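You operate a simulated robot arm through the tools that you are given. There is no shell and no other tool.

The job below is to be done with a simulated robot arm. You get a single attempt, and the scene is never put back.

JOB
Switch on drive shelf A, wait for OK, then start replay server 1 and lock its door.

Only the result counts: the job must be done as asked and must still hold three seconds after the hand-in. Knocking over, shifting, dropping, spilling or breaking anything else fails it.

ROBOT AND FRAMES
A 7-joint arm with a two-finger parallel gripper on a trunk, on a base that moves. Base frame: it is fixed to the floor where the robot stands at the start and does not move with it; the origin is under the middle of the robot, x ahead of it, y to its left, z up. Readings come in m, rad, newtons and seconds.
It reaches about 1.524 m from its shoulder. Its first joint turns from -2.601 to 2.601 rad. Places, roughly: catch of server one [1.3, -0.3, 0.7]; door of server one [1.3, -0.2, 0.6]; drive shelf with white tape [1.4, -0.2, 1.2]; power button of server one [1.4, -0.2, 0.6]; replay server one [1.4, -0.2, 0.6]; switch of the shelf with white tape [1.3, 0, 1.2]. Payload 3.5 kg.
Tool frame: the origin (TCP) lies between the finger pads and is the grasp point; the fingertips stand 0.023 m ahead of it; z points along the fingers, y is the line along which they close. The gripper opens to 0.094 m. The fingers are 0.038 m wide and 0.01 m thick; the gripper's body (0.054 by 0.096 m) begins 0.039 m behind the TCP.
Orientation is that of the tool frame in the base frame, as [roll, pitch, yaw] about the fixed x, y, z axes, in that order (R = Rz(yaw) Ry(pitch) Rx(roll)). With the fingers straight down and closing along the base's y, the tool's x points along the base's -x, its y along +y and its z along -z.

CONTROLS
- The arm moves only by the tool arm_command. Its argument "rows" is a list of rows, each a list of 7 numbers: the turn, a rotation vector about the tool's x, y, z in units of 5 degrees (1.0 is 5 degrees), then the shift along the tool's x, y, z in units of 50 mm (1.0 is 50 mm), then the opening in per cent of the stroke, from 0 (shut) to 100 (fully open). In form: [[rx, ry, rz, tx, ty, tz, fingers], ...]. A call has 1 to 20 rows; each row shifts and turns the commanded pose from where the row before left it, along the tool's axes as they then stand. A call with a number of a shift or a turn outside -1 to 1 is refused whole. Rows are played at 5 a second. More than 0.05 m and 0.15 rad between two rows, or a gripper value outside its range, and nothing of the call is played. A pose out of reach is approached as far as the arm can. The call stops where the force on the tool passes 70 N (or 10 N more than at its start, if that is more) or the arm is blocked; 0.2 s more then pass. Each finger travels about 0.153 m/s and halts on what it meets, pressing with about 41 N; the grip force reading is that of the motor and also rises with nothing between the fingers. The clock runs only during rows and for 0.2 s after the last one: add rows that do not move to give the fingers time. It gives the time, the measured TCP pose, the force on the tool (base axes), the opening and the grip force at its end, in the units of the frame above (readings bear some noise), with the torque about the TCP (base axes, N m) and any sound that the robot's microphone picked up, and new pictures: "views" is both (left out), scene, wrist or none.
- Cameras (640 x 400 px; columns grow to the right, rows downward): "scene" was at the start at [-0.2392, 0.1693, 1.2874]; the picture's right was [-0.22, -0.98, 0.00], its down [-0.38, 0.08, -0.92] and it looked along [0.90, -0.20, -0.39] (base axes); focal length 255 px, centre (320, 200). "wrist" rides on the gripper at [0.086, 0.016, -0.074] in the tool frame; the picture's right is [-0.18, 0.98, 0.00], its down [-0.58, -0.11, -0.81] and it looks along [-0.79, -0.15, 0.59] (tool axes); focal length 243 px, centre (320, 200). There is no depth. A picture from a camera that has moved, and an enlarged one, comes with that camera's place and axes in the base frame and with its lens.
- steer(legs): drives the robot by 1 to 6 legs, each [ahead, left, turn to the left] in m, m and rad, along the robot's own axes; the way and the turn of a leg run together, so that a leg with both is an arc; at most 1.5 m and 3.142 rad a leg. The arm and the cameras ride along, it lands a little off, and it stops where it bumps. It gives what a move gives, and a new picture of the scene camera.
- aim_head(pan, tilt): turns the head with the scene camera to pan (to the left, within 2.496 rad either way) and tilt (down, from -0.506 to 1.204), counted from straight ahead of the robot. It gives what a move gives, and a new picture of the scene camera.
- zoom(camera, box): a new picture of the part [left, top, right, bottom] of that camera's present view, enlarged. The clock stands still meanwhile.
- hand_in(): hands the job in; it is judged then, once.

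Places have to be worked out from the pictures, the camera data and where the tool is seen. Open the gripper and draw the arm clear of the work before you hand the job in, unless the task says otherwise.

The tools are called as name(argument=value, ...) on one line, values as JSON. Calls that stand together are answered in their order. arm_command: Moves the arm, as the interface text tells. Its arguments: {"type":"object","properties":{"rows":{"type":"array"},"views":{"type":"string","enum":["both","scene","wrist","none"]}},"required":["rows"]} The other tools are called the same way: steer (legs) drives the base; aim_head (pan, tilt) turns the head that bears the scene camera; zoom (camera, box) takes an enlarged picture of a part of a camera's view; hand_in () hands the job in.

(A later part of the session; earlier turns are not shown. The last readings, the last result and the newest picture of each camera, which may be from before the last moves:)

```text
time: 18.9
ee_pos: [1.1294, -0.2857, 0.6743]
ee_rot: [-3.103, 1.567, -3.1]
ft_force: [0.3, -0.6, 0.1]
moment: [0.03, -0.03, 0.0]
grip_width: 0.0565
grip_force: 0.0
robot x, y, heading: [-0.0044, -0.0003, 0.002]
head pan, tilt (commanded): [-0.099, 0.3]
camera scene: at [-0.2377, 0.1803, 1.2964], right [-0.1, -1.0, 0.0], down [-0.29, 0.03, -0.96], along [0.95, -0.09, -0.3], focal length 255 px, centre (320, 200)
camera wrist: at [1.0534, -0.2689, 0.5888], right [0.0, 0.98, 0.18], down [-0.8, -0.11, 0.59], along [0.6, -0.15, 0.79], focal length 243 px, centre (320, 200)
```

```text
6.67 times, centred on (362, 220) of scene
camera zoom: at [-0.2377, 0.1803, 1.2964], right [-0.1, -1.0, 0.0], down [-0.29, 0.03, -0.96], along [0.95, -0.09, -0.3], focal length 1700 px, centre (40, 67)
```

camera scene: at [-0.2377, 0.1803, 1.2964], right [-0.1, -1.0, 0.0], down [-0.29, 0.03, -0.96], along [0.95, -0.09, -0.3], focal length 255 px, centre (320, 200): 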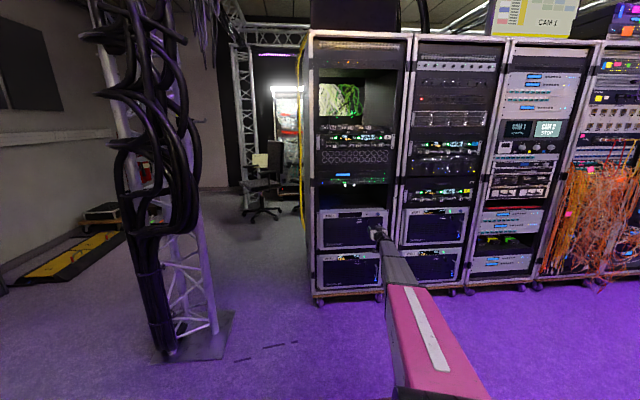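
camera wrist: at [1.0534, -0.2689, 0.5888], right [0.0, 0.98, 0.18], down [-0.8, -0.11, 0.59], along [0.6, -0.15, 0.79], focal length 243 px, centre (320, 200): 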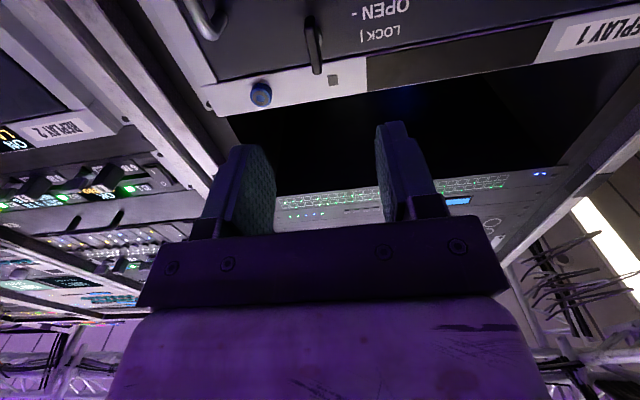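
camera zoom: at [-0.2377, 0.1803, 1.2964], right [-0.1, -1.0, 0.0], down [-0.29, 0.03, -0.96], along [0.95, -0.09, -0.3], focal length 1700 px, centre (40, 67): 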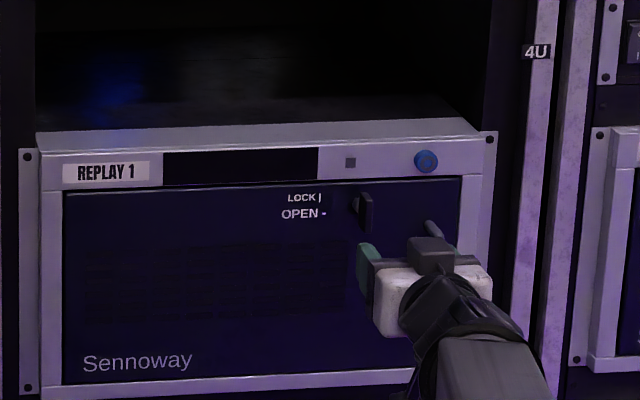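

Triangulated: the plate's front edge is at (1.258, -0.290, 0.668), the door face at x≈1.288, blue knob front (1.284, -0.354, 0.711). I move in so the pads straddle the plate with tips ~1.5 cm off the door.

arm_command(rows=[[0, 0, 0, 0.027, -0.019, 0.478, 60], [0, 0, 0, 0.027, -0.019, 0.478, 60], [0, 0, 0, 0.027, -0.019, 0.478, 60], [0, 0, 0, 0.027, -0.019, 0.478, 60], [0, 0, 0, 0.027, -0.019, 0.478, 60], [0, 0, 0, 0, 0, 0, 60]])

zoom(camera="wrist", box=[160, 0, 480, 200])

zoom(camera="scene", box=[344, 200, 408, 240])

```text
time: 20.2
ee_pos: [1.2478, -0.2927, 0.667]
ee_rot: [3.126, 1.564, 3.126]
ft_force: [-0.9, -0.3, 1.0]
moment: [-0.01, 0.03, 0.0]
grip_width: 0.0563
grip_force: 0.1
robot x, y, heading: [0.0022, 0.0011, -0.001]
head pan, tilt (commanded): [-0.099, 0.3]
camera scene: at [-0.2377, 0.1803, 1.2964], right [-0.1, -1.0, 0.0], down [-0.29, 0.03, -0.96], along [0.95, -0.09, -0.3], focal length 255 px, centre (320, 200)
camera wrist: at [1.1725, -0.2751, 0.5806], right [0.0, 0.98, 0.18], down [-0.8, -0.11, 0.59], along [0.6, -0.15, 0.79], focal length 243 px, centre (320, 200)
```

scene: 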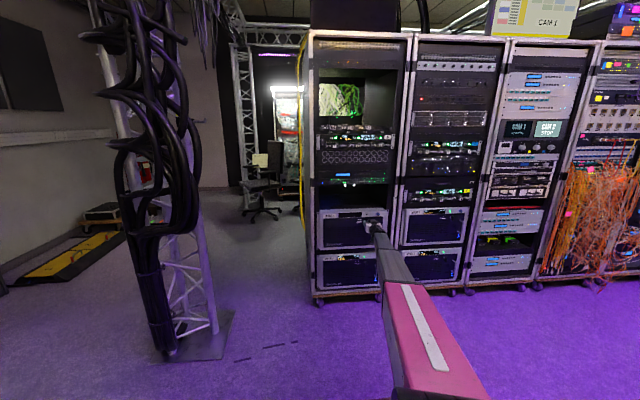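
wrist: 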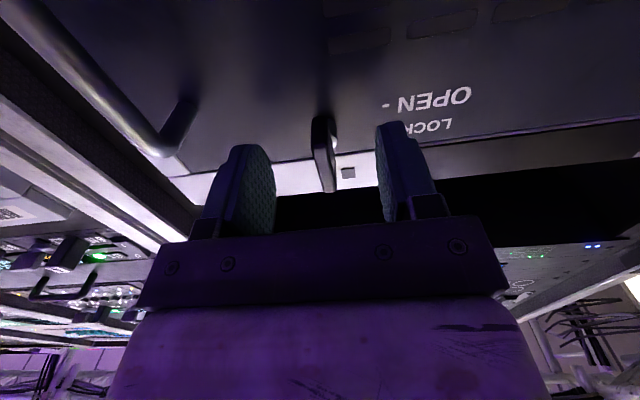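

```text
2.00 times, centred on (320, 100) of wrist
camera zoom: at [1.1725, -0.2751, 0.5806], right [0.0, 0.98, 0.18], down [-0.8, -0.11, 0.59], along [0.6, -0.15, 0.79], focal length 485 px, centre (320, 400)
```

zoom: 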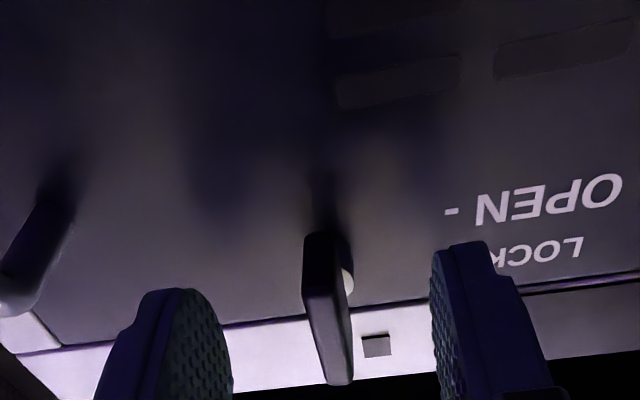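

```text
10.00 times, centred on (376, 220) of scene
camera zoom: at [-0.2377, 0.1803, 1.2964], right [-0.1, -1.0, 0.0], down [-0.29, 0.03, -0.96], along [0.95, -0.09, -0.3], focal length 2550 px, centre (-240, 0)
```

zoom: 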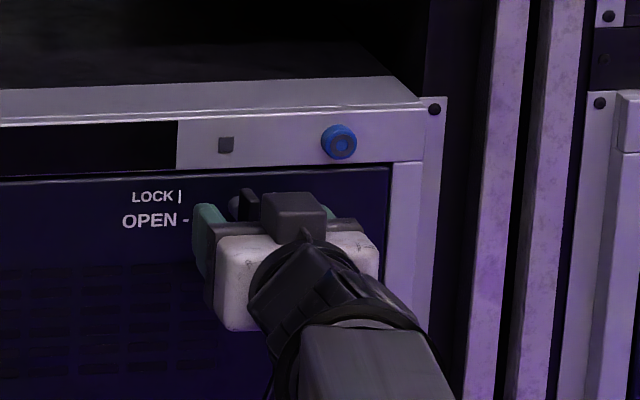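

The plate is centred between the pads. I close the gripper on it.

arm_command(rows=[[0, 0, 0, 0, 0, 0, 30], [0, 0, 0, 0, 0, 0, 15], [0, 0, 0, 0, 0, 0, 5], [0, 0, 0, 0, 0, 0, 0], [0, 0, 0, 0, 0, 0, 0]], views="wrist")

zoom(camera="wrist", box=[160, 0, 480, 200])

```text
time: 21.4
ee_pos: [1.2481, -0.2893, 0.6665]
ee_rot: [-3.024, 1.566, -3.022]
ft_force: [-3.7, 16.3, -2.8]
moment: [-0.03, 0.16, 0.53]
grip_width: 0.0079
grip_force: 44.7
robot x, y, heading: [-0.002, 0.0005, -0.004]
head pan, tilt (commanded): [-0.099, 0.3]
camera wrist: at [1.1725, -0.2733, 0.5806], right [0.0, 0.98, 0.18], down [-0.8, -0.11, 0.59], along [0.6, -0.15, 0.79], focal length 243 px, centre (320, 200)
```

wrist: 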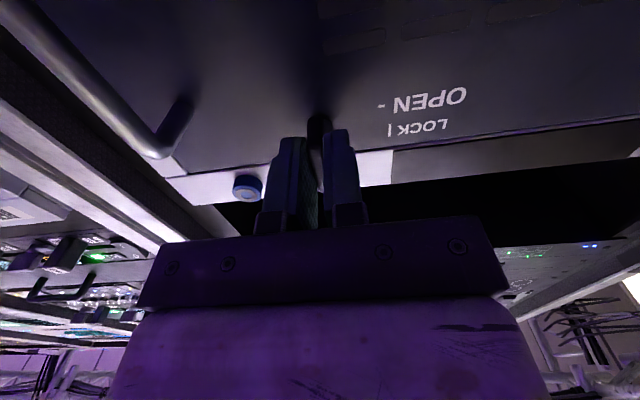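

```text
2.00 times, centred on (320, 100) of wrist
camera zoom: at [1.1725, -0.2733, 0.5806], right [0.0, 0.98, 0.18], down [-0.8, -0.11, 0.59], along [0.6, -0.15, 0.79], focal length 485 px, centre (320, 400)
```

zoom: 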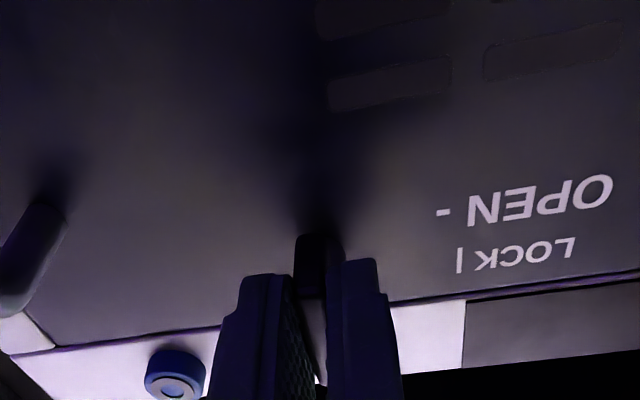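

Gripped at 7.9 mm, with a 16 N sideways load because the plate sits ~3 mm left of my centre. I relieve that and try a small turn clockwise (10°), watching the moment.

arm_command(rows=[[0, 0, 0, 0, 0.06, 0, 0], [0, 0, 0, 0, 0, 0, 0], [0, 0, 1, 0, 0, 0, 0], [0, 0, 1, 0, 0, 0, 0]], views="wrist")

zoom(camera="wrist", box=[160, 0, 480, 200])

```text
time: 22.4
ee_pos: [1.2468, -0.2878, 0.666]
ee_rot: [1.617, 1.399, 1.615]
ft_force: [-16.0, 6.9, -7.4]
moment: [-1.79, 0.29, 0.45]
grip_width: 0.0135
grip_force: 44.8
robot x, y, heading: [0.0019, -0.001, -0.004]
head pan, tilt (commanded): [-0.099, 0.3]
camera wrist: at [1.1725, -0.2578, 0.5842], right [0.0, 0.94, 0.35], down [-0.8, -0.21, 0.56], along [0.6, -0.28, 0.75], focal length 243 px, centre (320, 200)
```

wrist: 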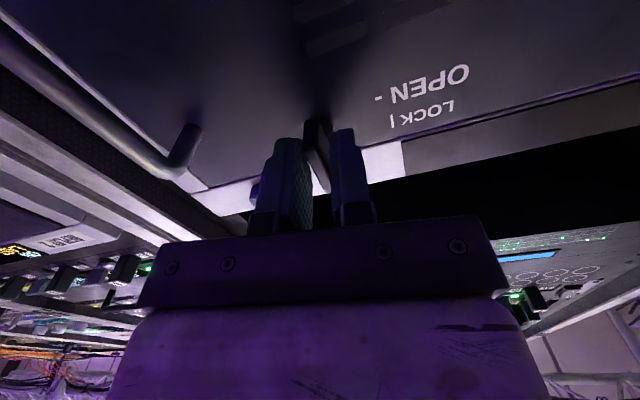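

```text
2.00 times, centred on (320, 100) of wrist
camera zoom: at [1.1725, -0.2578, 0.5842], right [0.0, 0.94, 0.35], down [-0.8, -0.21, 0.56], along [0.6, -0.28, 0.75], focal length 485 px, centre (320, 400)
```

zoom: 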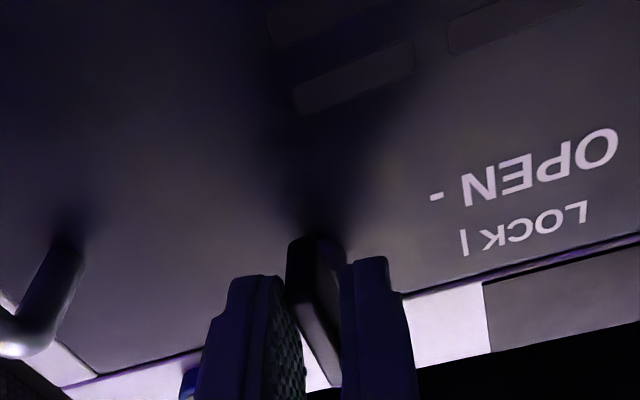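

Clockwise is blocked: the fingers twisted over the plate (13.5 mm) with a −1.8 N·m moment. I turn back and try counter-clockwise.

arm_command(rows=[[0, 0, -1, 0, 0, 0, 0], [0, 0, -1, 0, 0, 0, 0], [0, 0, -1, 0, 0, 0, 0], [0, 0, -1, 0, 0, 0, 0]], views="wrist")

zoom(camera="wrist", box=[160, 0, 480, 200])

```text
time: 23.4
ee_pos: [1.2481, -0.2896, 0.6671]
ee_rot: [-1.608, 1.395, -1.609]
ft_force: [-22.2, -1.8, -6.0]
moment: [0.04, -1.11, 0.59]
grip_width: 0.0079
grip_force: 44.7
robot x, y, heading: [0.0012, -0.001, -0.002]
head pan, tilt (commanded): [-0.099, 0.3]
camera wrist: at [1.1729, -0.2886, 0.5791], right [0.0, 1.0, 0.01], down [-0.8, -0.01, 0.6], along [0.6, -0.01, 0.8], focal length 243 px, centre (320, 200)
```

wrist: 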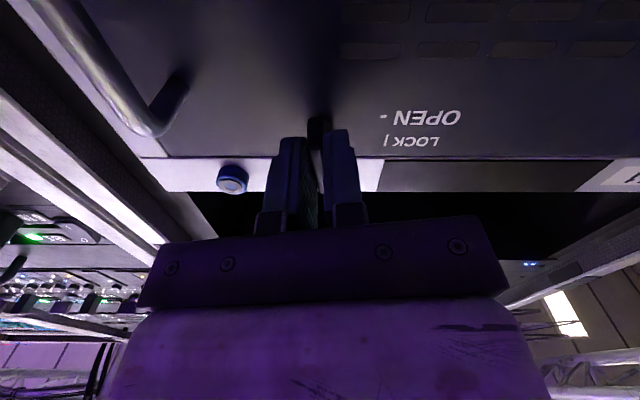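

```text
2.00 times, centred on (320, 100) of wrist
camera zoom: at [1.1729, -0.2886, 0.5791], right [0.0, 1.0, 0.01], down [-0.8, -0.01, 0.6], along [0.6, -0.01, 0.8], focal length 485 px, centre (320, 400)
```

zoom: 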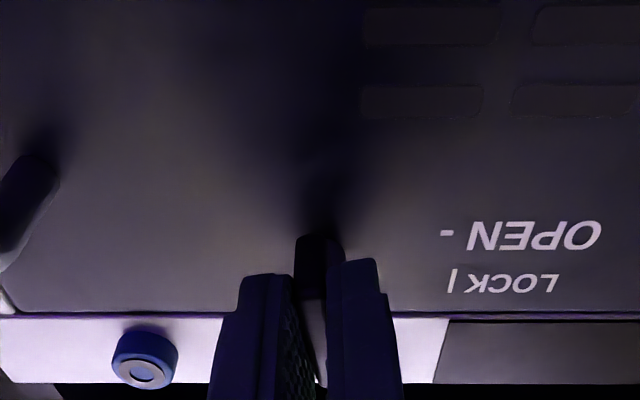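

Counter-clockwise works: width stays 7.9 mm and there's no resisting moment. I continue turning, backing off 1 mm to relieve the axial push.

arm_command(rows=[[0, 0, -1, 0, 0, -0.02, 0], [0, 0, -1, 0, 0, 0, 0], [0, 0, -1, 0, 0, 0, 0], [0, 0, -1, 0, 0, 0, 0], [0, 0, -1, 0, 0, 0, 0], [0, 0, -1, 0, 0, 0, 0], [0, 0, -1, 0, 0, 0, 0], [0, 0, -1, 0, 0, 0, 0]], views="wrist")

```text
time: 25.2
ee_pos: [1.248, -0.2908, 0.6673]
ee_rot: [-1.619, 0.7, -1.588]
ft_force: [-16.7, 5.9, -57.2]
moment: [-0.12, -0.07, 0.29]
grip_width: 0.0085
grip_force: 44.8
out of reach, approached as far as the arm can: row 8
robot x, y, heading: [0.0029, -0.0004, 0.003]
head pan, tilt (commanded): [-0.099, 0.3]
camera wrist: at [1.172, -0.3483, 0.603], right [-0.04, 0.77, -0.63], down [-0.79, 0.36, 0.49], along [0.61, 0.52, 0.6], focal length 243 px, centre (320, 200)
```

wrist: 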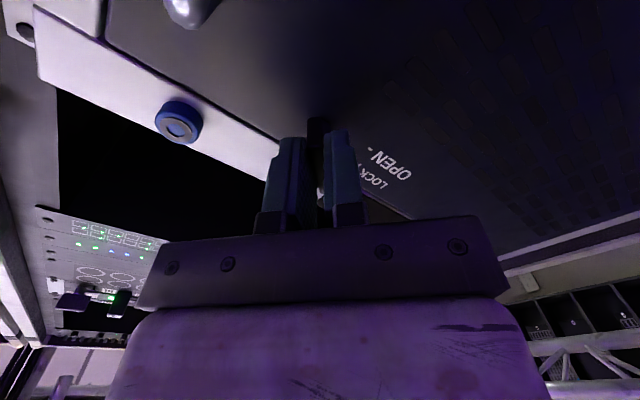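

The catch has turned about 50° but the wrist joint has hit its limit here. I'll release, draw back, turn the gripper 180° the other way round, and regrip to finish the turn. First open and withdraw straight.

arm_command(rows=[[0, 0, 0, 0, 0, 0, 20], [0, 0, 0, 0, 0, 0, 35], [0, 0, 0, 0, 0, 0, 35], [0, 0, 0, 0, 0, -0.4, 35], [0, 0, 0, 0, 0, -0.6, 35], [0, 0, 0, 0, 0, -0.6, 35], [0, 0, 0, 0, 0, -0.6, 35]])

zoom(camera="scene", box=[344, 200, 408, 240])

```text
time: 26.9
ee_pos: [1.1386, -0.3075, 0.6975]
ee_rot: [-1.592, 0.703, -1.577]
ft_force: [0.2, 0.2, 0.5]
moment: [-0.02, -0.01, 0.01]
grip_width: 0.0329
grip_force: 0.0
out of reach, approached as far as the arm can: row 4, 5, 6, 7
robot x, y, heading: [-0.0007, 0.0027, 0.001]
head pan, tilt (commanded): [-0.099, 0.3]
camera scene: at [-0.2378, 0.1803, 1.2964], right [-0.1, -1.0, 0.0], down [-0.29, 0.03, -0.96], along [0.95, -0.09, -0.3], focal length 255 px, centre (320, 200)
camera wrist: at [1.0636, -0.3644, 0.6309], right [-0.02, 0.77, -0.63], down [-0.8, 0.37, 0.47], along [0.6, 0.51, 0.62], focal length 243 px, centre (320, 200)
```

scene: 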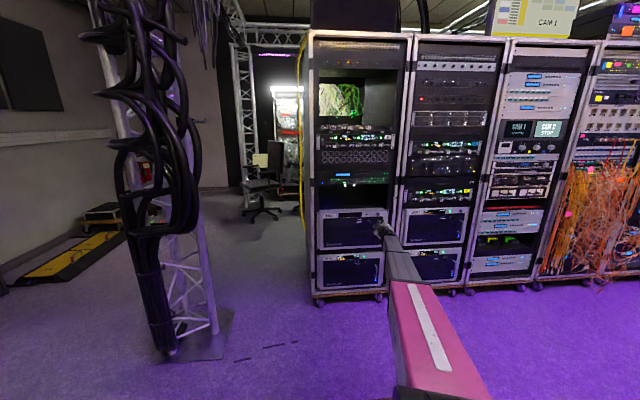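
wrist: 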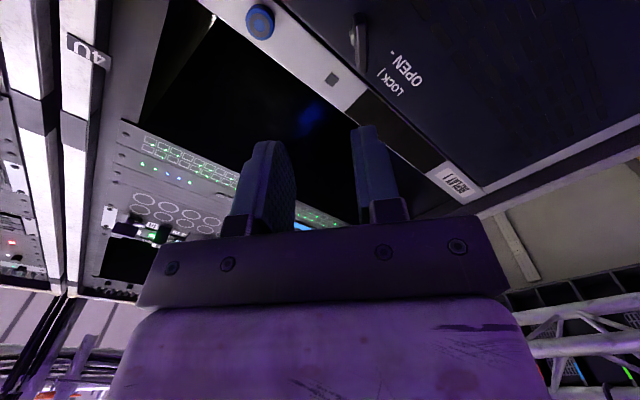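

```text
10.00 times, centred on (376, 220) of scene
camera zoom: at [-0.2378, 0.1803, 1.2964], right [-0.1, -1.0, 0.0], down [-0.29, 0.03, -0.96], along [0.95, -0.09, -0.3], focal length 2550 px, centre (-240, 0)
```

zoom: 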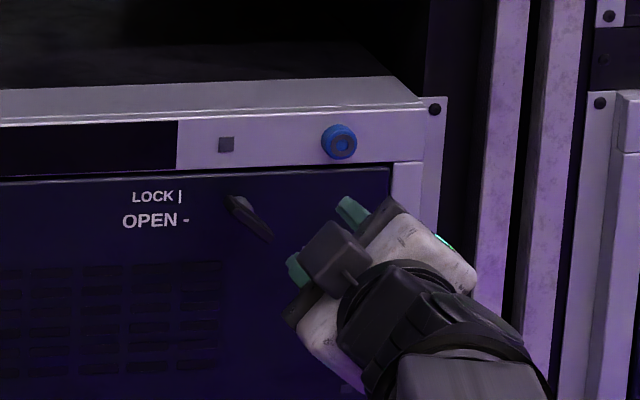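

The catch now sits at about 45°. I rotate the gripper back the other way (towards tool-x up), in free space.

arm_command(rows=[[0, 0, 1, 0, 0, 0, 35], [0, 0, 1, 0, 0, 0, 35], [0, 0, 1, 0, 0, 0, 35], [0, 0, 1, 0, 0, 0, 35], [0, 0, 1, 0, 0, 0, 35], [0, 0, 1, 0, 0, 0, 35], [0, 0, 1, 0, 0, 0, 35], [0, 0, 1, 0, 0, 0, 35], [0, 0, 1, 0, 0, 0, 35], [0, 0, 1, 0, 0, 0, 35], [0, 0, 1, 0, 0, 0, 35], [0, 0, 1, 0, 0, 0, 35], [0, 0, 1, 0, 0, 0, 35], [0, 0, 1, 0, 0, 0, 35], [0, 0, 1, 0, 0, 0, 35], [0, 0, 1, 0, 0, 0, 35], [0, 0, 1, 0, 0, 0, 35], [0, 0, 1, 0, 0, 0, 35], [0, 0, 1, 0, 0, 0, 35], [0, 0, 1, 0, 0, 0, 35]], views="wrist")

```text
time: 31.1
ee_pos: [1.1382, -0.308, 0.6979]
ee_rot: [1.581, 0.697, 1.577]
ft_force: [-0.9, 0.4, 0.2]
moment: [-0.03, -0.04, -0.03]
grip_width: 0.0328
grip_force: 0.0
robot x, y, heading: [-0.0005, -0.0039, -0.004]
head pan, tilt (commanded): [-0.099, 0.3]
camera wrist: at [1.0636, -0.2309, 0.655], right [0.01, 0.49, 0.87], down [-0.8, -0.52, 0.29], along [0.59, -0.7, 0.39], focal length 243 px, centre (320, 200)
```

wrist: 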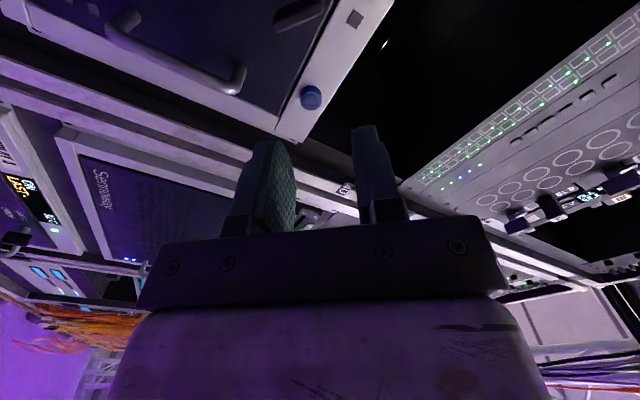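

Now at +50°, with no drift. I continue another 80° to match the catch's current 45–50° slant from the other side.

arm_command(rows=[[0, 0, 1, 0, 0, 0, 50], [0, 0, 1, 0, 0, 0, 50], [0, 0, 1, 0, 0, 0, 50], [0, 0, 1, 0, 0, 0, 50], [0, 0, 1, 0, 0, 0, 50], [0, 0, 1, 0, 0, 0, 50], [0, 0, 1, 0, 0, 0, 50], [0, 0, 1, 0, 0, 0, 50], [0, 0, 1, 0, 0, 0, 50], [0, 0, 1, 0, 0, 0, 50], [0, 0, 1, 0, 0, 0, 50], [0, 0, 1, 0, 0, 0, 50], [0, 0, 1, 0, 0, 0, 50], [0, 0, 1, 0, 0, 0, 50], [0, 0, 1, 0, 0, 0, 50], [0, 0, 1, 0, 0, 0, 50]], views="both")

zoom(camera="scene", box=[344, 200, 408, 240])

zoom(camera="wrist", box=[160, 0, 480, 200])

```text
time: 34.5
ee_pos: [1.1395, -0.3075, 0.6966]
ee_rot: [1.58, -0.7, 1.566]
ft_force: [0.5, -0.6, 0.2]
moment: [-0.03, -0.01, -0.02]
grip_width: 0.0469
grip_force: 0.0
robot x, y, heading: [-0.0068, -0.0017, -0.002]
head pan, tilt (commanded): [-0.099, 0.3]
camera scene: at [-0.2377, 0.1803, 1.2964], right [-0.1, -1.0, 0.0], down [-0.29, 0.03, -0.96], along [0.95, -0.09, -0.3], focal length 255 px, centre (320, 200)
camera wrist: at [1.0646, -0.2515, 0.7656], right [0.0, -0.77, 0.63], down [-0.81, -0.38, -0.45], along [0.59, -0.51, -0.63], focal length 243 px, centre (320, 200)
```

scene: 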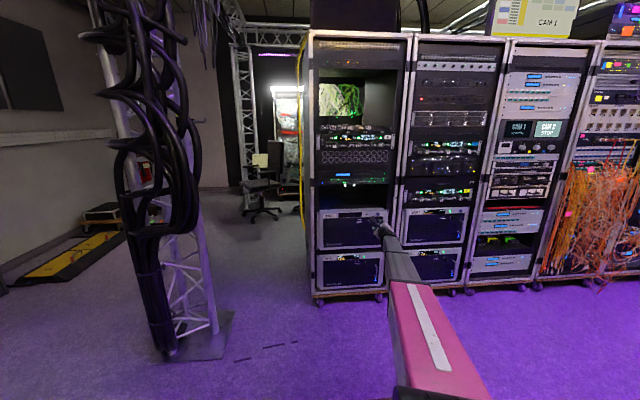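
wrist: 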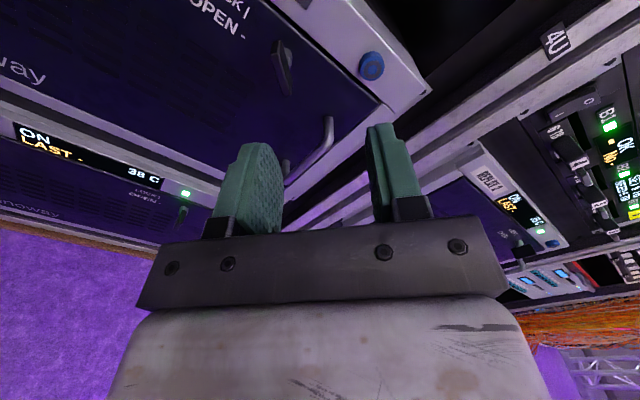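

```text
10.00 times, centred on (376, 220) of scene
camera zoom: at [-0.2377, 0.1803, 1.2964], right [-0.1, -1.0, 0.0], down [-0.29, 0.03, -0.96], along [0.95, -0.09, -0.3], focal length 2550 px, centre (-240, 0)
```

zoom: 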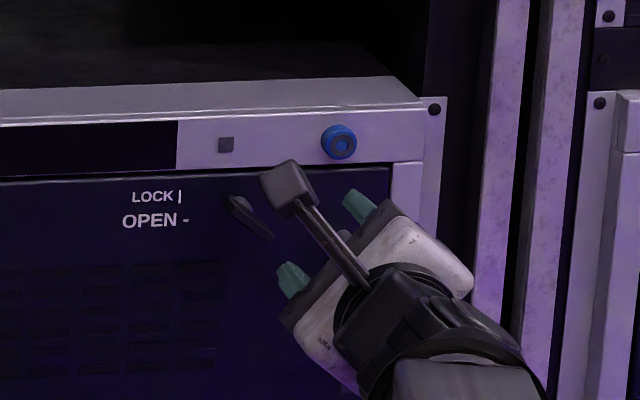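

```text
2.00 times, centred on (320, 100) of wrist
camera zoom: at [1.0646, -0.2515, 0.7656], right [0.0, -0.77, 0.63], down [-0.81, -0.38, -0.45], along [0.59, -0.51, -0.63], focal length 485 px, centre (320, 400)
```

zoom: 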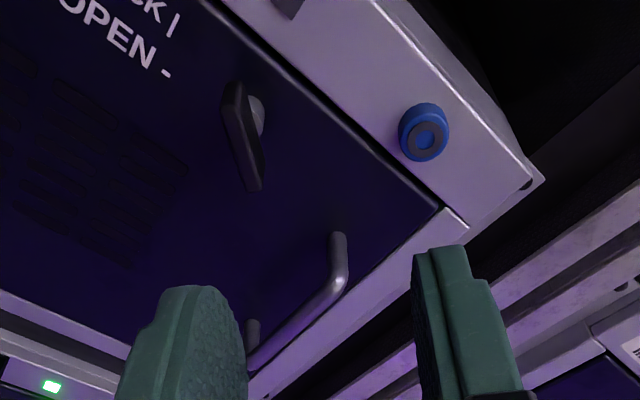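

The gripper slant now matches the catch (upper end up-left). I shift sideways to line up and then advance so the pads straddle the plate.

arm_command(rows=[[0, 0, 0, -0.035, -0.344, 0, 50], [0, 0, 0, -0.035, -0.344, 0, 50], [0, 0, 0, 0, 0, 0.4, 50], [0, 0, 0, 0, 0, 0.4, 50], [0, 0, 0, 0, 0, 0.4, 50], [0, 0, 0, 0, 0, 0.4, 50]], views="wrist")

zoom(camera="wrist", box=[160, 0, 480, 200])

zoom(camera="scene", box=[344, 200, 408, 240])

```text
time: 35.9
ee_pos: [1.2186, -0.2886, 0.6684]
ee_rot: [1.578, -0.698, 1.566]
ft_force: [-0.3, 0.0, 0.2]
moment: [0.02, -0.04, -0.02]
grip_width: 0.047
grip_force: 0.1
robot x, y, heading: [-0.0017, 0.0017, 0.002]
head pan, tilt (commanded): [-0.099, 0.3]
camera wrist: at [1.1448, -0.2324, 0.737], right [0.0, -0.77, 0.63], down [-0.81, -0.38, -0.45], along [0.59, -0.51, -0.63], focal length 243 px, centre (320, 200)
```

wrist: 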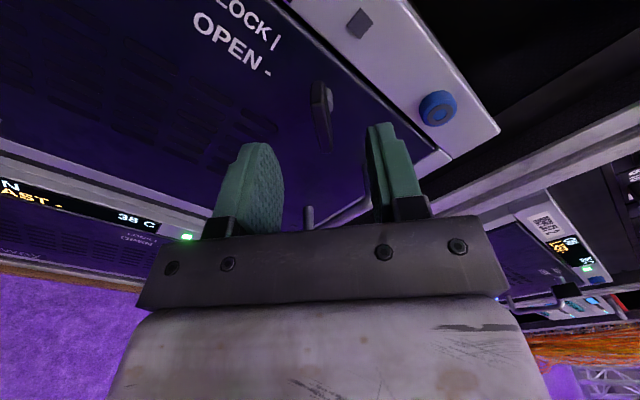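

```text
2.00 times, centred on (320, 100) of wrist
camera zoom: at [1.1448, -0.2324, 0.737], right [0.0, -0.77, 0.63], down [-0.81, -0.38, -0.45], along [0.59, -0.51, -0.63], focal length 485 px, centre (320, 400)
```

zoom: 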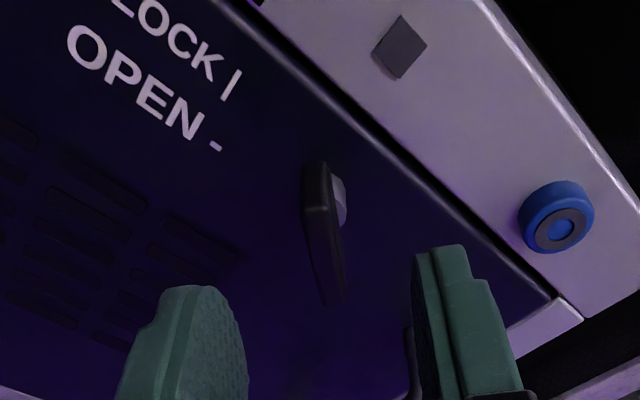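

```text
10.00 times, centred on (376, 220) of scene
camera zoom: at [-0.2377, 0.1803, 1.2964], right [-0.1, -1.0, 0.0], down [-0.29, 0.03, -0.96], along [0.95, -0.09, -0.3], focal length 2550 px, centre (-240, 0)
```

zoom: 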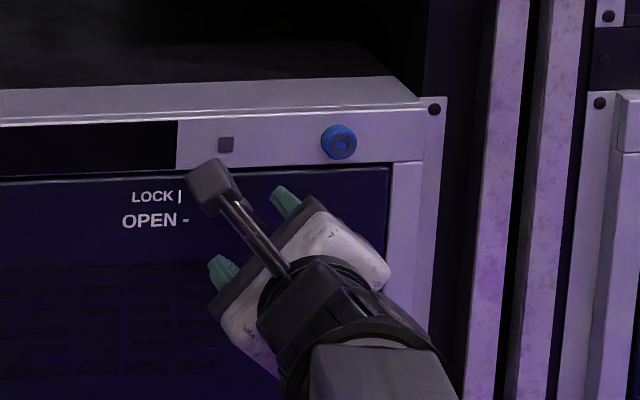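

The plate lies centred between the pads. I advance the last 3 cm and grip.

arm_command(rows=[[0, 0, 0, 0, 0, 0.3, 50], [0, 0, 0, 0, 0, 0.3, 50], [0, 0, 0, 0, 0, 0, 25], [0, 0, 0, 0, 0, 0, 10], [0, 0, 0, 0, 0, 0, 0], [0, 0, 0, 0, 0, 0, 0], [0, 0, 0, 0, 0, 0, 0]], views="wrist")

zoom(camera="wrist", box=[160, 0, 480, 200])

```text
time: 37.5
ee_pos: [1.2476, -0.2894, 0.6686]
ee_rot: [1.579, -0.697, 1.564]
ft_force: [2.9, -3.0, 6.7]
moment: [0.01, 0.26, -0.47]
grip_width: 0.0081
grip_force: 45.4
robot x, y, heading: [-0.0014, 0.0004, -0.003]
head pan, tilt (commanded): [-0.099, 0.3]
camera wrist: at [1.1742, -0.2337, 0.7375], right [0.0, -0.77, 0.63], down [-0.81, -0.38, -0.45], along [0.59, -0.51, -0.63], focal length 243 px, centre (320, 200)
```

wrist: 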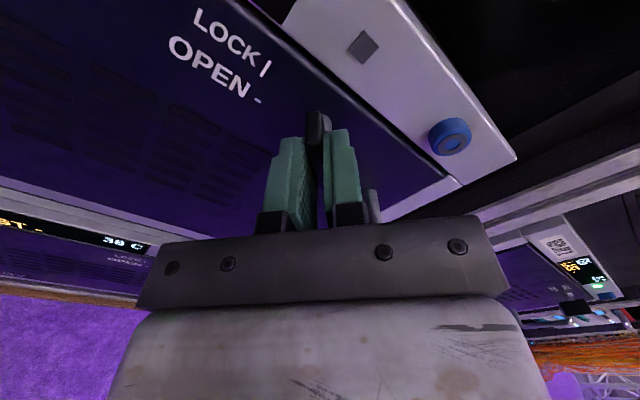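

```text
2.00 times, centred on (320, 100) of wrist
camera zoom: at [1.1742, -0.2337, 0.7375], right [0.0, -0.77, 0.63], down [-0.81, -0.38, -0.45], along [0.59, -0.51, -0.63], focal length 485 px, centre (320, 400)
```

zoom: 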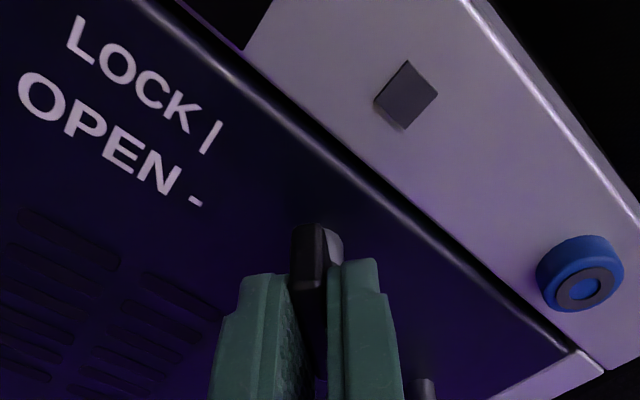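

Gripped well (8.1 mm, small forces). I turn counter-clockwise 40° more.

arm_command(rows=[[0, 0, -1, 0, 0, 0, 0], [0, 0, -1, 0, 0, 0, 0], [0, 0, -1, 0, 0, 0, 0], [0, 0, -1, 0, 0, 0, 0], [0, 0, -1, 0, 0, 0, 0], [0, 0, -1, 0, 0, 0, 0], [0, 0, -1, 0, 0, 0, 0], [0, 0, -1, 0, 0, 0, 0]], views="wrist")

zoom(camera="wrist", box=[160, 0, 480, 200])

```text
time: 39.2
ee_pos: [1.2465, -0.2901, 0.6696]
ee_rot: [1.576, 0.002, 1.571]
ft_force: [3.7, -15.3, 19.4]
moment: [0.1, -0.55, -1.68]
grip_width: 0.0083
grip_force: 45.8
robot x, y, heading: [0.0006, 0.0015, 0.0]
head pan, tilt (commanded): [-0.099, 0.3]
camera wrist: at [1.1733, -0.203, 0.6859], right [0.01, -0.18, 0.98], down [-0.81, -0.58, -0.1], along [0.59, -0.79, -0.15], focal length 243 px, centre (320, 200)
```

wrist: 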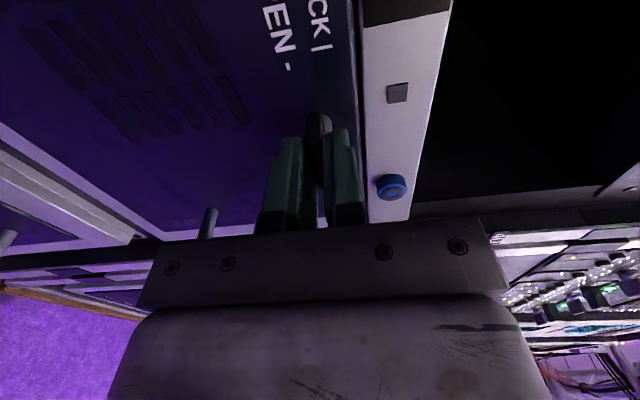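

```text
2.00 times, centred on (320, 100) of wrist
camera zoom: at [1.1733, -0.203, 0.6859], right [0.01, -0.18, 0.98], down [-0.81, -0.58, -0.1], along [0.59, -0.79, -0.15], focal length 485 px, centre (320, 400)
```

zoom: 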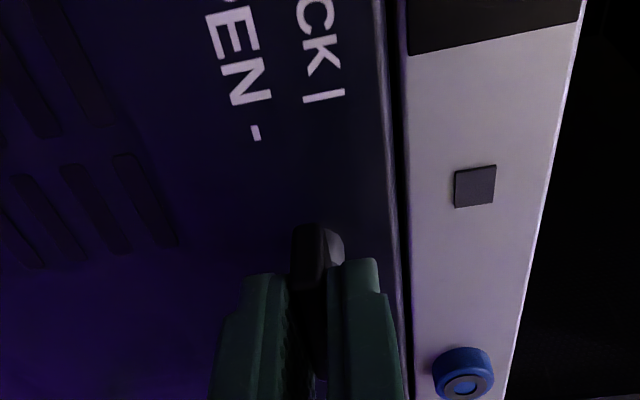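

The catch is now level (OPEN). I nudge 3° further to feel for the stop.

arm_command(rows=[[0, 0, -0.6, 0, 0, 0, 0], [0, 0, 0, 0, 0, 0, 0]], views="none")

```text
time: 39.9
ee_pos: [1.247, -0.2894, 0.6694]
ee_rot: [1.577, 0.05, 1.571]
ft_force: [-0.5, -18.1, 20.4]
moment: [1.68, -0.81, -0.62]
grip_width: 0.0093
grip_force: 44.8
robot x, y, heading: [-0.0059, 0.0003, -0.0]
head pan, tilt (commanded): [-0.099, 0.3]
```

Stop felt (+1.7 N·m), so the catch is fully at OPEN. I ease back, release and withdraw, then look.

arm_command(rows=[[0, 0, 0.6, 0, 0, 0, 0], [0, 0, 0, 0, 0, 0, 20], [0, 0, 0, 0, 0, 0, 40], [0, 0, 0, 0, 0, 0, 50], [0, 0, 0, 0, 0, -0.4, 50], [0, 0, 0, 0, 0, -0.7, 50], [0, 0, 0, 0, 0, -0.7, 50], [0, 0, 0, 0, 0, -0.7, 50]], views="both")

zoom(camera="scene", box=[314, 200, 410, 260])

```text
time: 41.6
ee_pos: [1.1181, -0.2898, 0.6698]
ee_rot: [1.577, 0.0, 1.569]
ft_force: [0.1, 0.8, 0.1]
moment: [0.0, -0.03, -0.02]
grip_width: 0.047
grip_force: 0.1
robot x, y, heading: [-0.0015, -0.0002, -0.005]
head pan, tilt (commanded): [-0.099, 0.3]
camera scene: at [-0.2377, 0.1802, 1.2964], right [-0.1, -1.0, 0.0], down [-0.29, 0.03, -0.96], along [0.95, -0.09, -0.3], focal length 255 px, centre (320, 200)
camera wrist: at [1.0447, -0.2032, 0.6864], right [0.01, -0.18, 0.98], down [-0.81, -0.58, -0.1], along [0.59, -0.79, -0.15], focal length 243 px, centre (320, 200)
```

scene: 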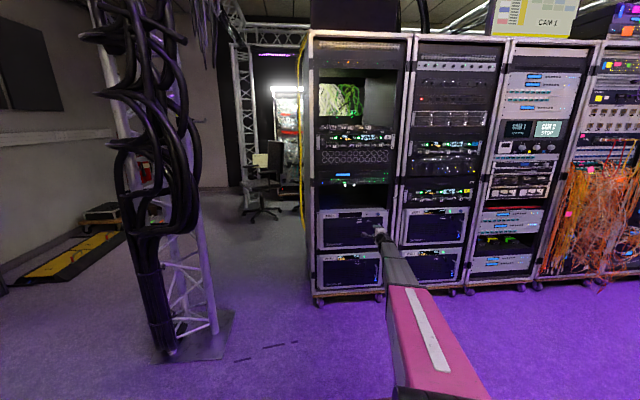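
wrist: 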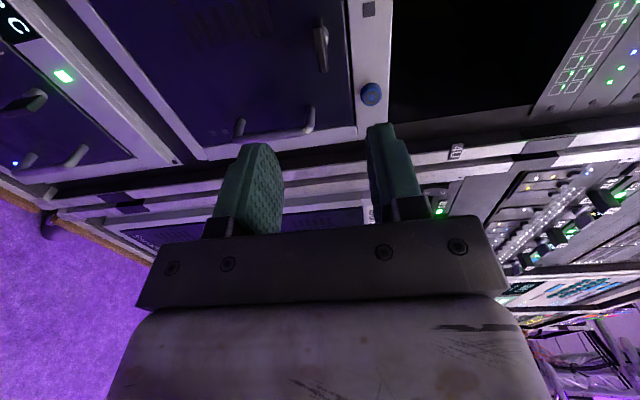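

```text
6.67 times, centred on (362, 230) of scene
camera zoom: at [-0.2377, 0.1802, 1.2964], right [-0.1, -1.0, 0.0], down [-0.29, 0.03, -0.96], along [0.95, -0.09, -0.3], focal length 1700 px, centre (40, 0)
```

zoom: 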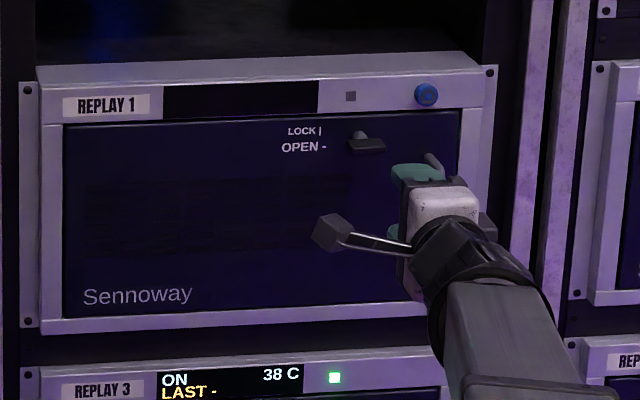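

The catch shows level = OPEN. Next I turn the gripper so it closes sideways (tool x up) and move in front of the handle bar, which I place at (1.255, -0.364), z 0.56–0.64.

arm_command(rows=[[0, 0, 1, 0, 0, 0, 50], [0, 0, 1, 0, 0, 0, 50], [0, 0, 1, 0, 0, 0, 50], [0, 0, 1, 0, 0, 0, 50], [0, 0, 1, 0, 0, 0, 50], [0, 0, 1, 0, 0, 0, 50], [0, 0, 1, 0, 0, 0, 50], [0, 0, 1, 0, 0, 0, 50], [0, 0, 1, 0, 0, 0, 50], [0, 0, 1, 0, 0, 0, 50], [0, 0, 1, 0, 0, 0, 50], [0, 0, 1, 0, 0, 0, 50], [0, 0, 1, 0, 0, 0, 50], [0, 0, 1, 0, 0, 0, 50], [0, 0, 1, 0, 0, 0, 50], [0, 0, 1, 0, 0, 0, 50], [0, 0, 1, 0, 0, 0, 50], [0, 0, 1, 0, 0, 0, 50], [0, 0, 0, -0.445, 0.491, 0.1, 50], [0, 0, 0, -0.445, 0.491, 0.1, 50]], views="both")

zoom(camera="wrist", box=[160, 0, 480, 200])

```text
time: 45.9
ee_pos: [1.1325, -0.3393, 0.6228]
ee_rot: [-3.078, -1.563, -0.063]
ft_force: [0.4, -0.5, -0.7]
moment: [-0.03, 0.02, 0.02]
grip_width: 0.0471
grip_force: 0.1
robot x, y, heading: [-0.0025, -0.0027, 0.005]
head pan, tilt (commanded): [-0.099, 0.3]
camera scene: at [-0.2378, 0.1802, 1.2964], right [-0.1, -1.0, 0.0], down [-0.29, 0.03, -0.96], along [0.95, -0.09, -0.3], focal length 255 px, centre (320, 200)
camera wrist: at [1.0598, -0.355, 0.7107], right [0.0, -0.98, -0.18], down [-0.81, 0.11, -0.58], along [0.59, 0.15, -0.8], focal length 243 px, centre (320, 200)
```

scene: 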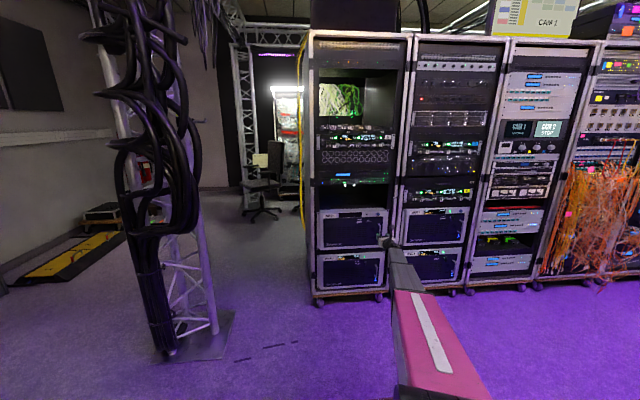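
wrist: 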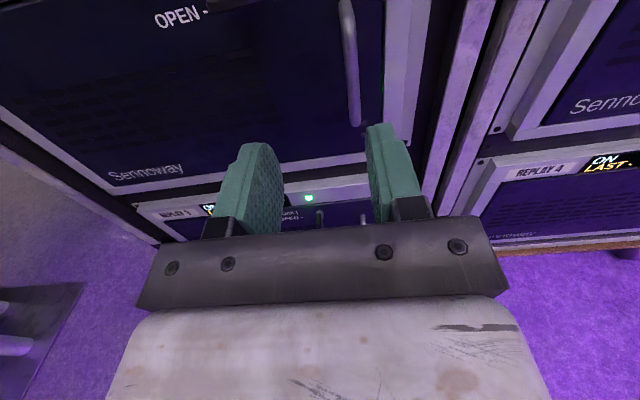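

```text
2.00 times, centred on (320, 100) of wrist
camera zoom: at [1.0598, -0.355, 0.7107], right [0.0, -0.98, -0.18], down [-0.81, 0.11, -0.58], along [0.59, 0.15, -0.8], focal length 485 px, centre (320, 400)
```

zoom: 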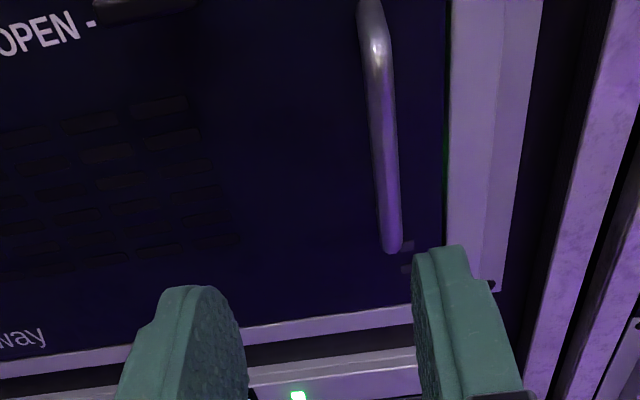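

The handle bar is seen at y≈-0.362, z 0.565–0.648, consistent. I line up and move in so the pads straddle the bar, then grip it.

arm_command(rows=[[0, 0, 0, -0.356, 0.454, 0, 50], [0, 0, 0, 0, 0, 0.478, 50], [0, 0, 0, 0, 0, 0.478, 50], [0, 0, 0, 0, 0, 0.478, 50], [0, 0, 0, 0, 0, 0.478, 50], [0, 0, 0, 0, 0, 0.478, 50], [0, 0, 0, 0, 0, 0, 50]], views="wrist")

zoom(camera="wrist", box=[160, 0, 480, 200])

```text
time: 47.5
ee_pos: [1.2508, -0.3605, 0.6062]
ee_rot: [-3.134, -1.564, -0.006]
ft_force: [-0.1, -0.4, -0.1]
moment: [-0.02, -0.02, 0.01]
grip_width: 0.047
grip_force: 0.0
robot x, y, heading: [-0.0017, 0.0004, 0.006]
head pan, tilt (commanded): [-0.099, 0.3]
camera wrist: at [1.177, -0.376, 0.6931], right [0.0, -0.98, -0.18], down [-0.81, 0.11, -0.58], along [0.59, 0.15, -0.8], focal length 243 px, centre (320, 200)
```

wrist: 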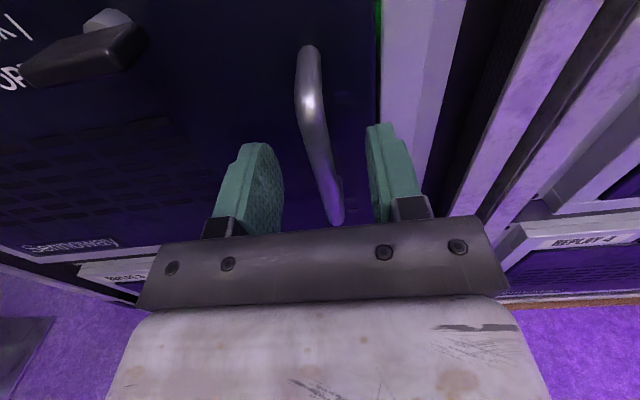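

```text
2.00 times, centred on (320, 100) of wrist
camera zoom: at [1.177, -0.376, 0.6931], right [0.0, -0.98, -0.18], down [-0.81, 0.11, -0.58], along [0.59, 0.15, -0.8], focal length 485 px, centre (320, 400)
```

zoom: 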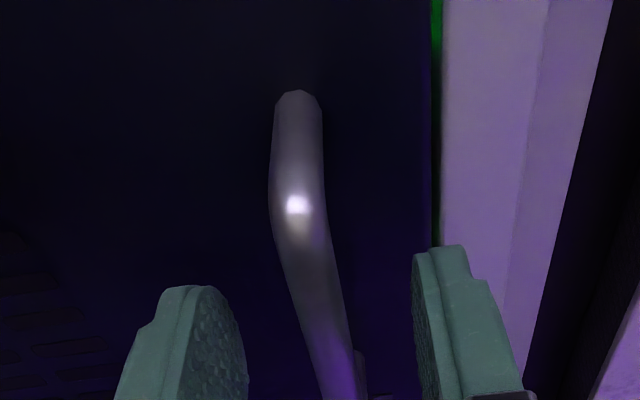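

The bar lies between the pads. I close on it.

arm_command(rows=[[0, 0, 0, 0, 0, 0, 30], [0, 0, 0, 0, 0, 0, 15], [0, 0, 0, 0, 0, 0, 5], [0, 0, 0, 0, 0, 0, 0], [0, 0, 0, 0, 0, 0, 0]], views="wrist")

```text
time: 48.6
ee_pos: [1.25, -0.3623, 0.6067]
ee_rot: [-3.079, -1.564, -0.067]
ft_force: [-1.0, -18.4, 1.1]
moment: [-0.15, -0.15, -0.08]
grip_width: 0.0111
grip_force: 45.0
robot x, y, heading: [-0.003, -0.0018, 0.004]
head pan, tilt (commanded): [-0.099, 0.3]
camera wrist: at [1.1765, -0.3782, 0.693], right [0.0, -0.98, -0.18], down [-0.81, 0.11, -0.58], along [0.59, 0.15, -0.8], focal length 243 px, centre (320, 200)
```

wrist: 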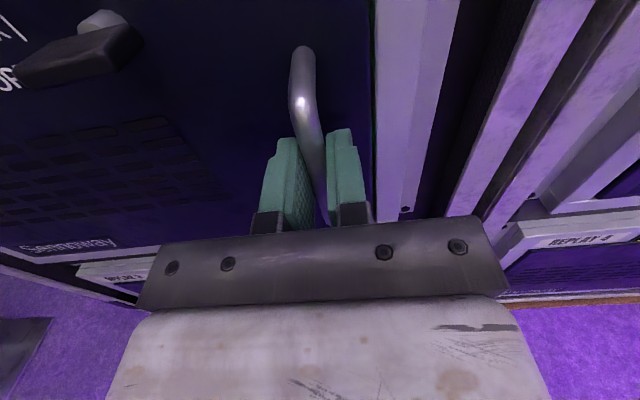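

Gripped on the bar (11.1 mm). I pull gently about 3 cm along the expected arc (hinge on the left) and check the forces.

arm_command(rows=[[0, 0, 0, 0, 0.03, -0.15, 0], [0, 0, 0, 0, 0, -0.15, 0], [0, 0, 0, 0, -0.04, -0.17, 0], [0, 0, 0, 0, -0.05, -0.17, 0], [0, 0, 0, 0, 0, 0, 0]], views="wrist")

```text
time: 49.9
ee_pos: [1.2196, -0.358, 0.6055]
ee_rot: [-3.095, -1.565, -0.049]
ft_force: [-2.7, -10.9, 2.9]
moment: [-0.19, -0.29, -0.01]
grip_width: 0.0113
grip_force: 44.8
robot x, y, heading: [-0.0024, 0.001, 0.002]
head pan, tilt (commanded): [-0.099, 0.3]
camera wrist: at [1.1457, -0.3743, 0.6929], right [0.0, -0.98, -0.18], down [-0.81, 0.11, -0.58], along [0.59, 0.15, -0.8], focal length 243 px, centre (320, 200)
```

wrist: 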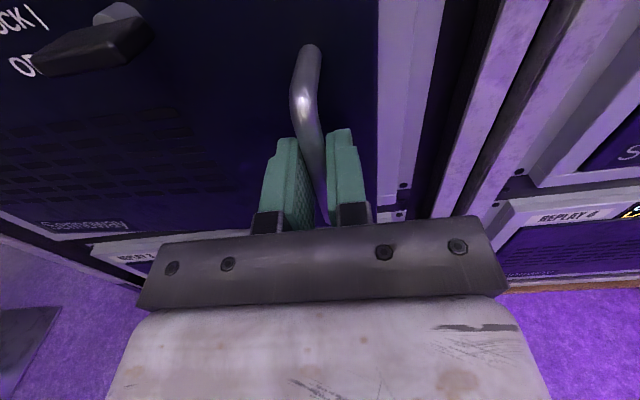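

The door follows with small forces. I continue along the arc to about 30° open, yawing the gripper slightly with it.

arm_command(rows=[[-0.25, 0, 0, 0, -0.077, -0.31, 0], [-0.25, 0, 0, 0, -0.077, -0.31, 0], [-0.25, 0, 0, 0, -0.092, -0.307, 0], [-0.25, 0, 0, 0, -0.092, -0.307, 0], [-0.25, 0, 0, 0, -0.105, -0.303, 0], [-0.25, 0, 0, 0, -0.105, -0.303, 0], [-0.25, 0, 0, 0, -0.117, -0.298, 0], [-0.25, 0, 0, 0, -0.117, -0.298, 0], [-0.25, 0, 0, 0, -0.131, -0.293, 0], [-0.25, 0, 0, 0, -0.131, -0.293, 0]], views="both")

```text
time: 52.0
ee_pos: [1.076, -0.2984, 0.6056]
ee_rot: [3.085, -1.552, -0.131]
ft_force: [-13.6, -20.2, -30.7]
moment: [0.42, -0.92, -0.14]
grip_width: 0.011
grip_force: 44.6
out of reach, approached as far as the arm can: row 10
robot x, y, heading: [-0.0026, -0.0017, -0.001]
head pan, tilt (commanded): [-0.099, 0.3]
camera scene: at [-0.237, 0.1798, 1.2966], right [-0.1, -1.0, 0.0], down [-0.29, 0.03, -0.96], along [0.95, -0.09, -0.3], focal length 255 px, centre (320, 200)
camera wrist: at [1.0015, -0.301, 0.6943], right [-0.19, -0.96, -0.18], down [-0.78, 0.26, -0.57], along [0.59, 0.04, -0.8], focal length 243 px, centre (320, 200)
```

scene: 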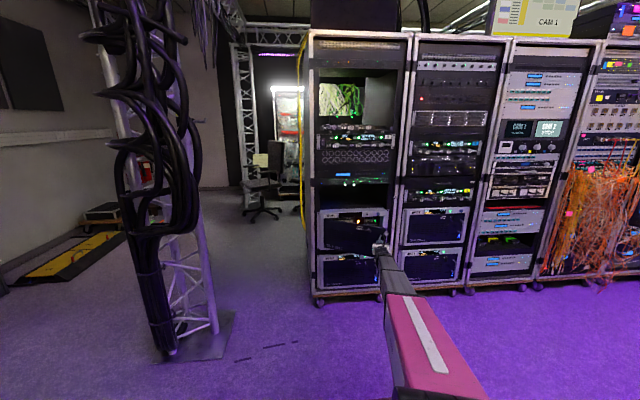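
wrist: 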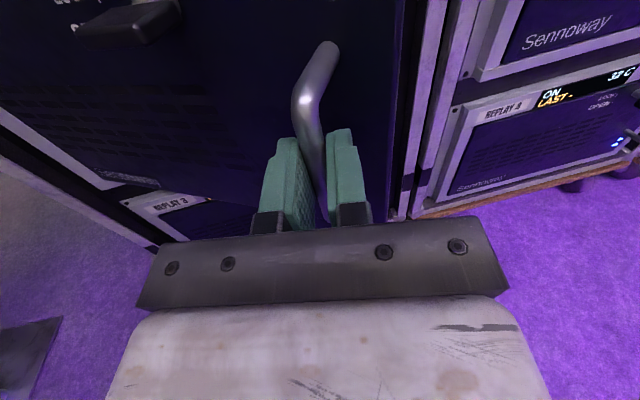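

The door is about 30° open, but the arm neared a joint limit with that yaw. I go on along the arc while yawing the gripper back toward straight, letting the round bar turn in the pads.

arm_command(rows=[[0.4, 0, 0, 0, -0.158, -0.278, 0], [0.4, 0, 0, 0, -0.158, -0.278, 0], [0.4, 0, 0, 0, -0.158, -0.278, 0], [0.4, 0, 0, 0, -0.158, -0.278, 0]], views="both")

```text
time: 53.0
ee_pos: [1.0274, -0.2593, 0.6077]
ee_rot: [2.857, -1.56, 0.208]
ft_force: [10.2, 10.5, -29.2]
moment: [0.75, 0.84, 0.07]
grip_width: 0.0106
grip_force: 44.9
robot x, y, heading: [-0.0019, 0.0003, 0.0]
head pan, tilt (commanded): [-0.099, 0.3]
camera scene: at [-0.2365, 0.1803, 1.2966], right [-0.1, -1.0, 0.0], down [-0.3, 0.03, -0.95], along [0.95, -0.09, -0.3], focal length 255 px, centre (320, 200)
camera wrist: at [0.952, -0.2702, 0.6955], right [-0.08, -0.98, -0.18], down [-0.8, 0.17, -0.57], along [0.59, 0.1, -0.8], focal length 243 px, centre (320, 200)
```

scene: 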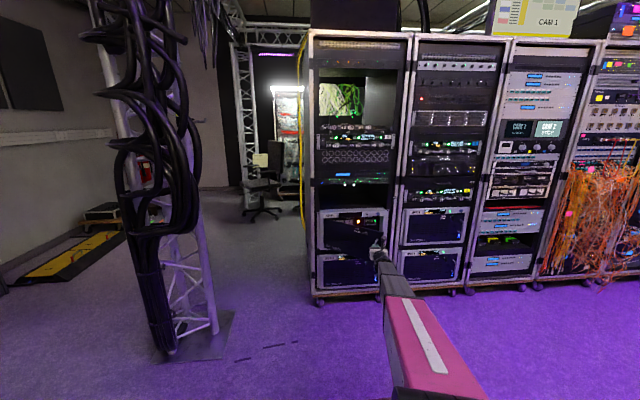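
wrist: 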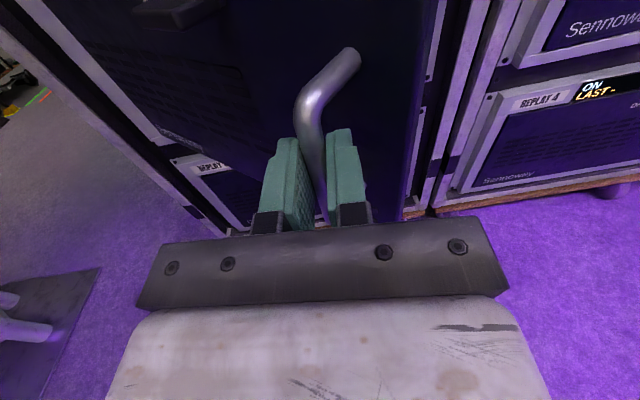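

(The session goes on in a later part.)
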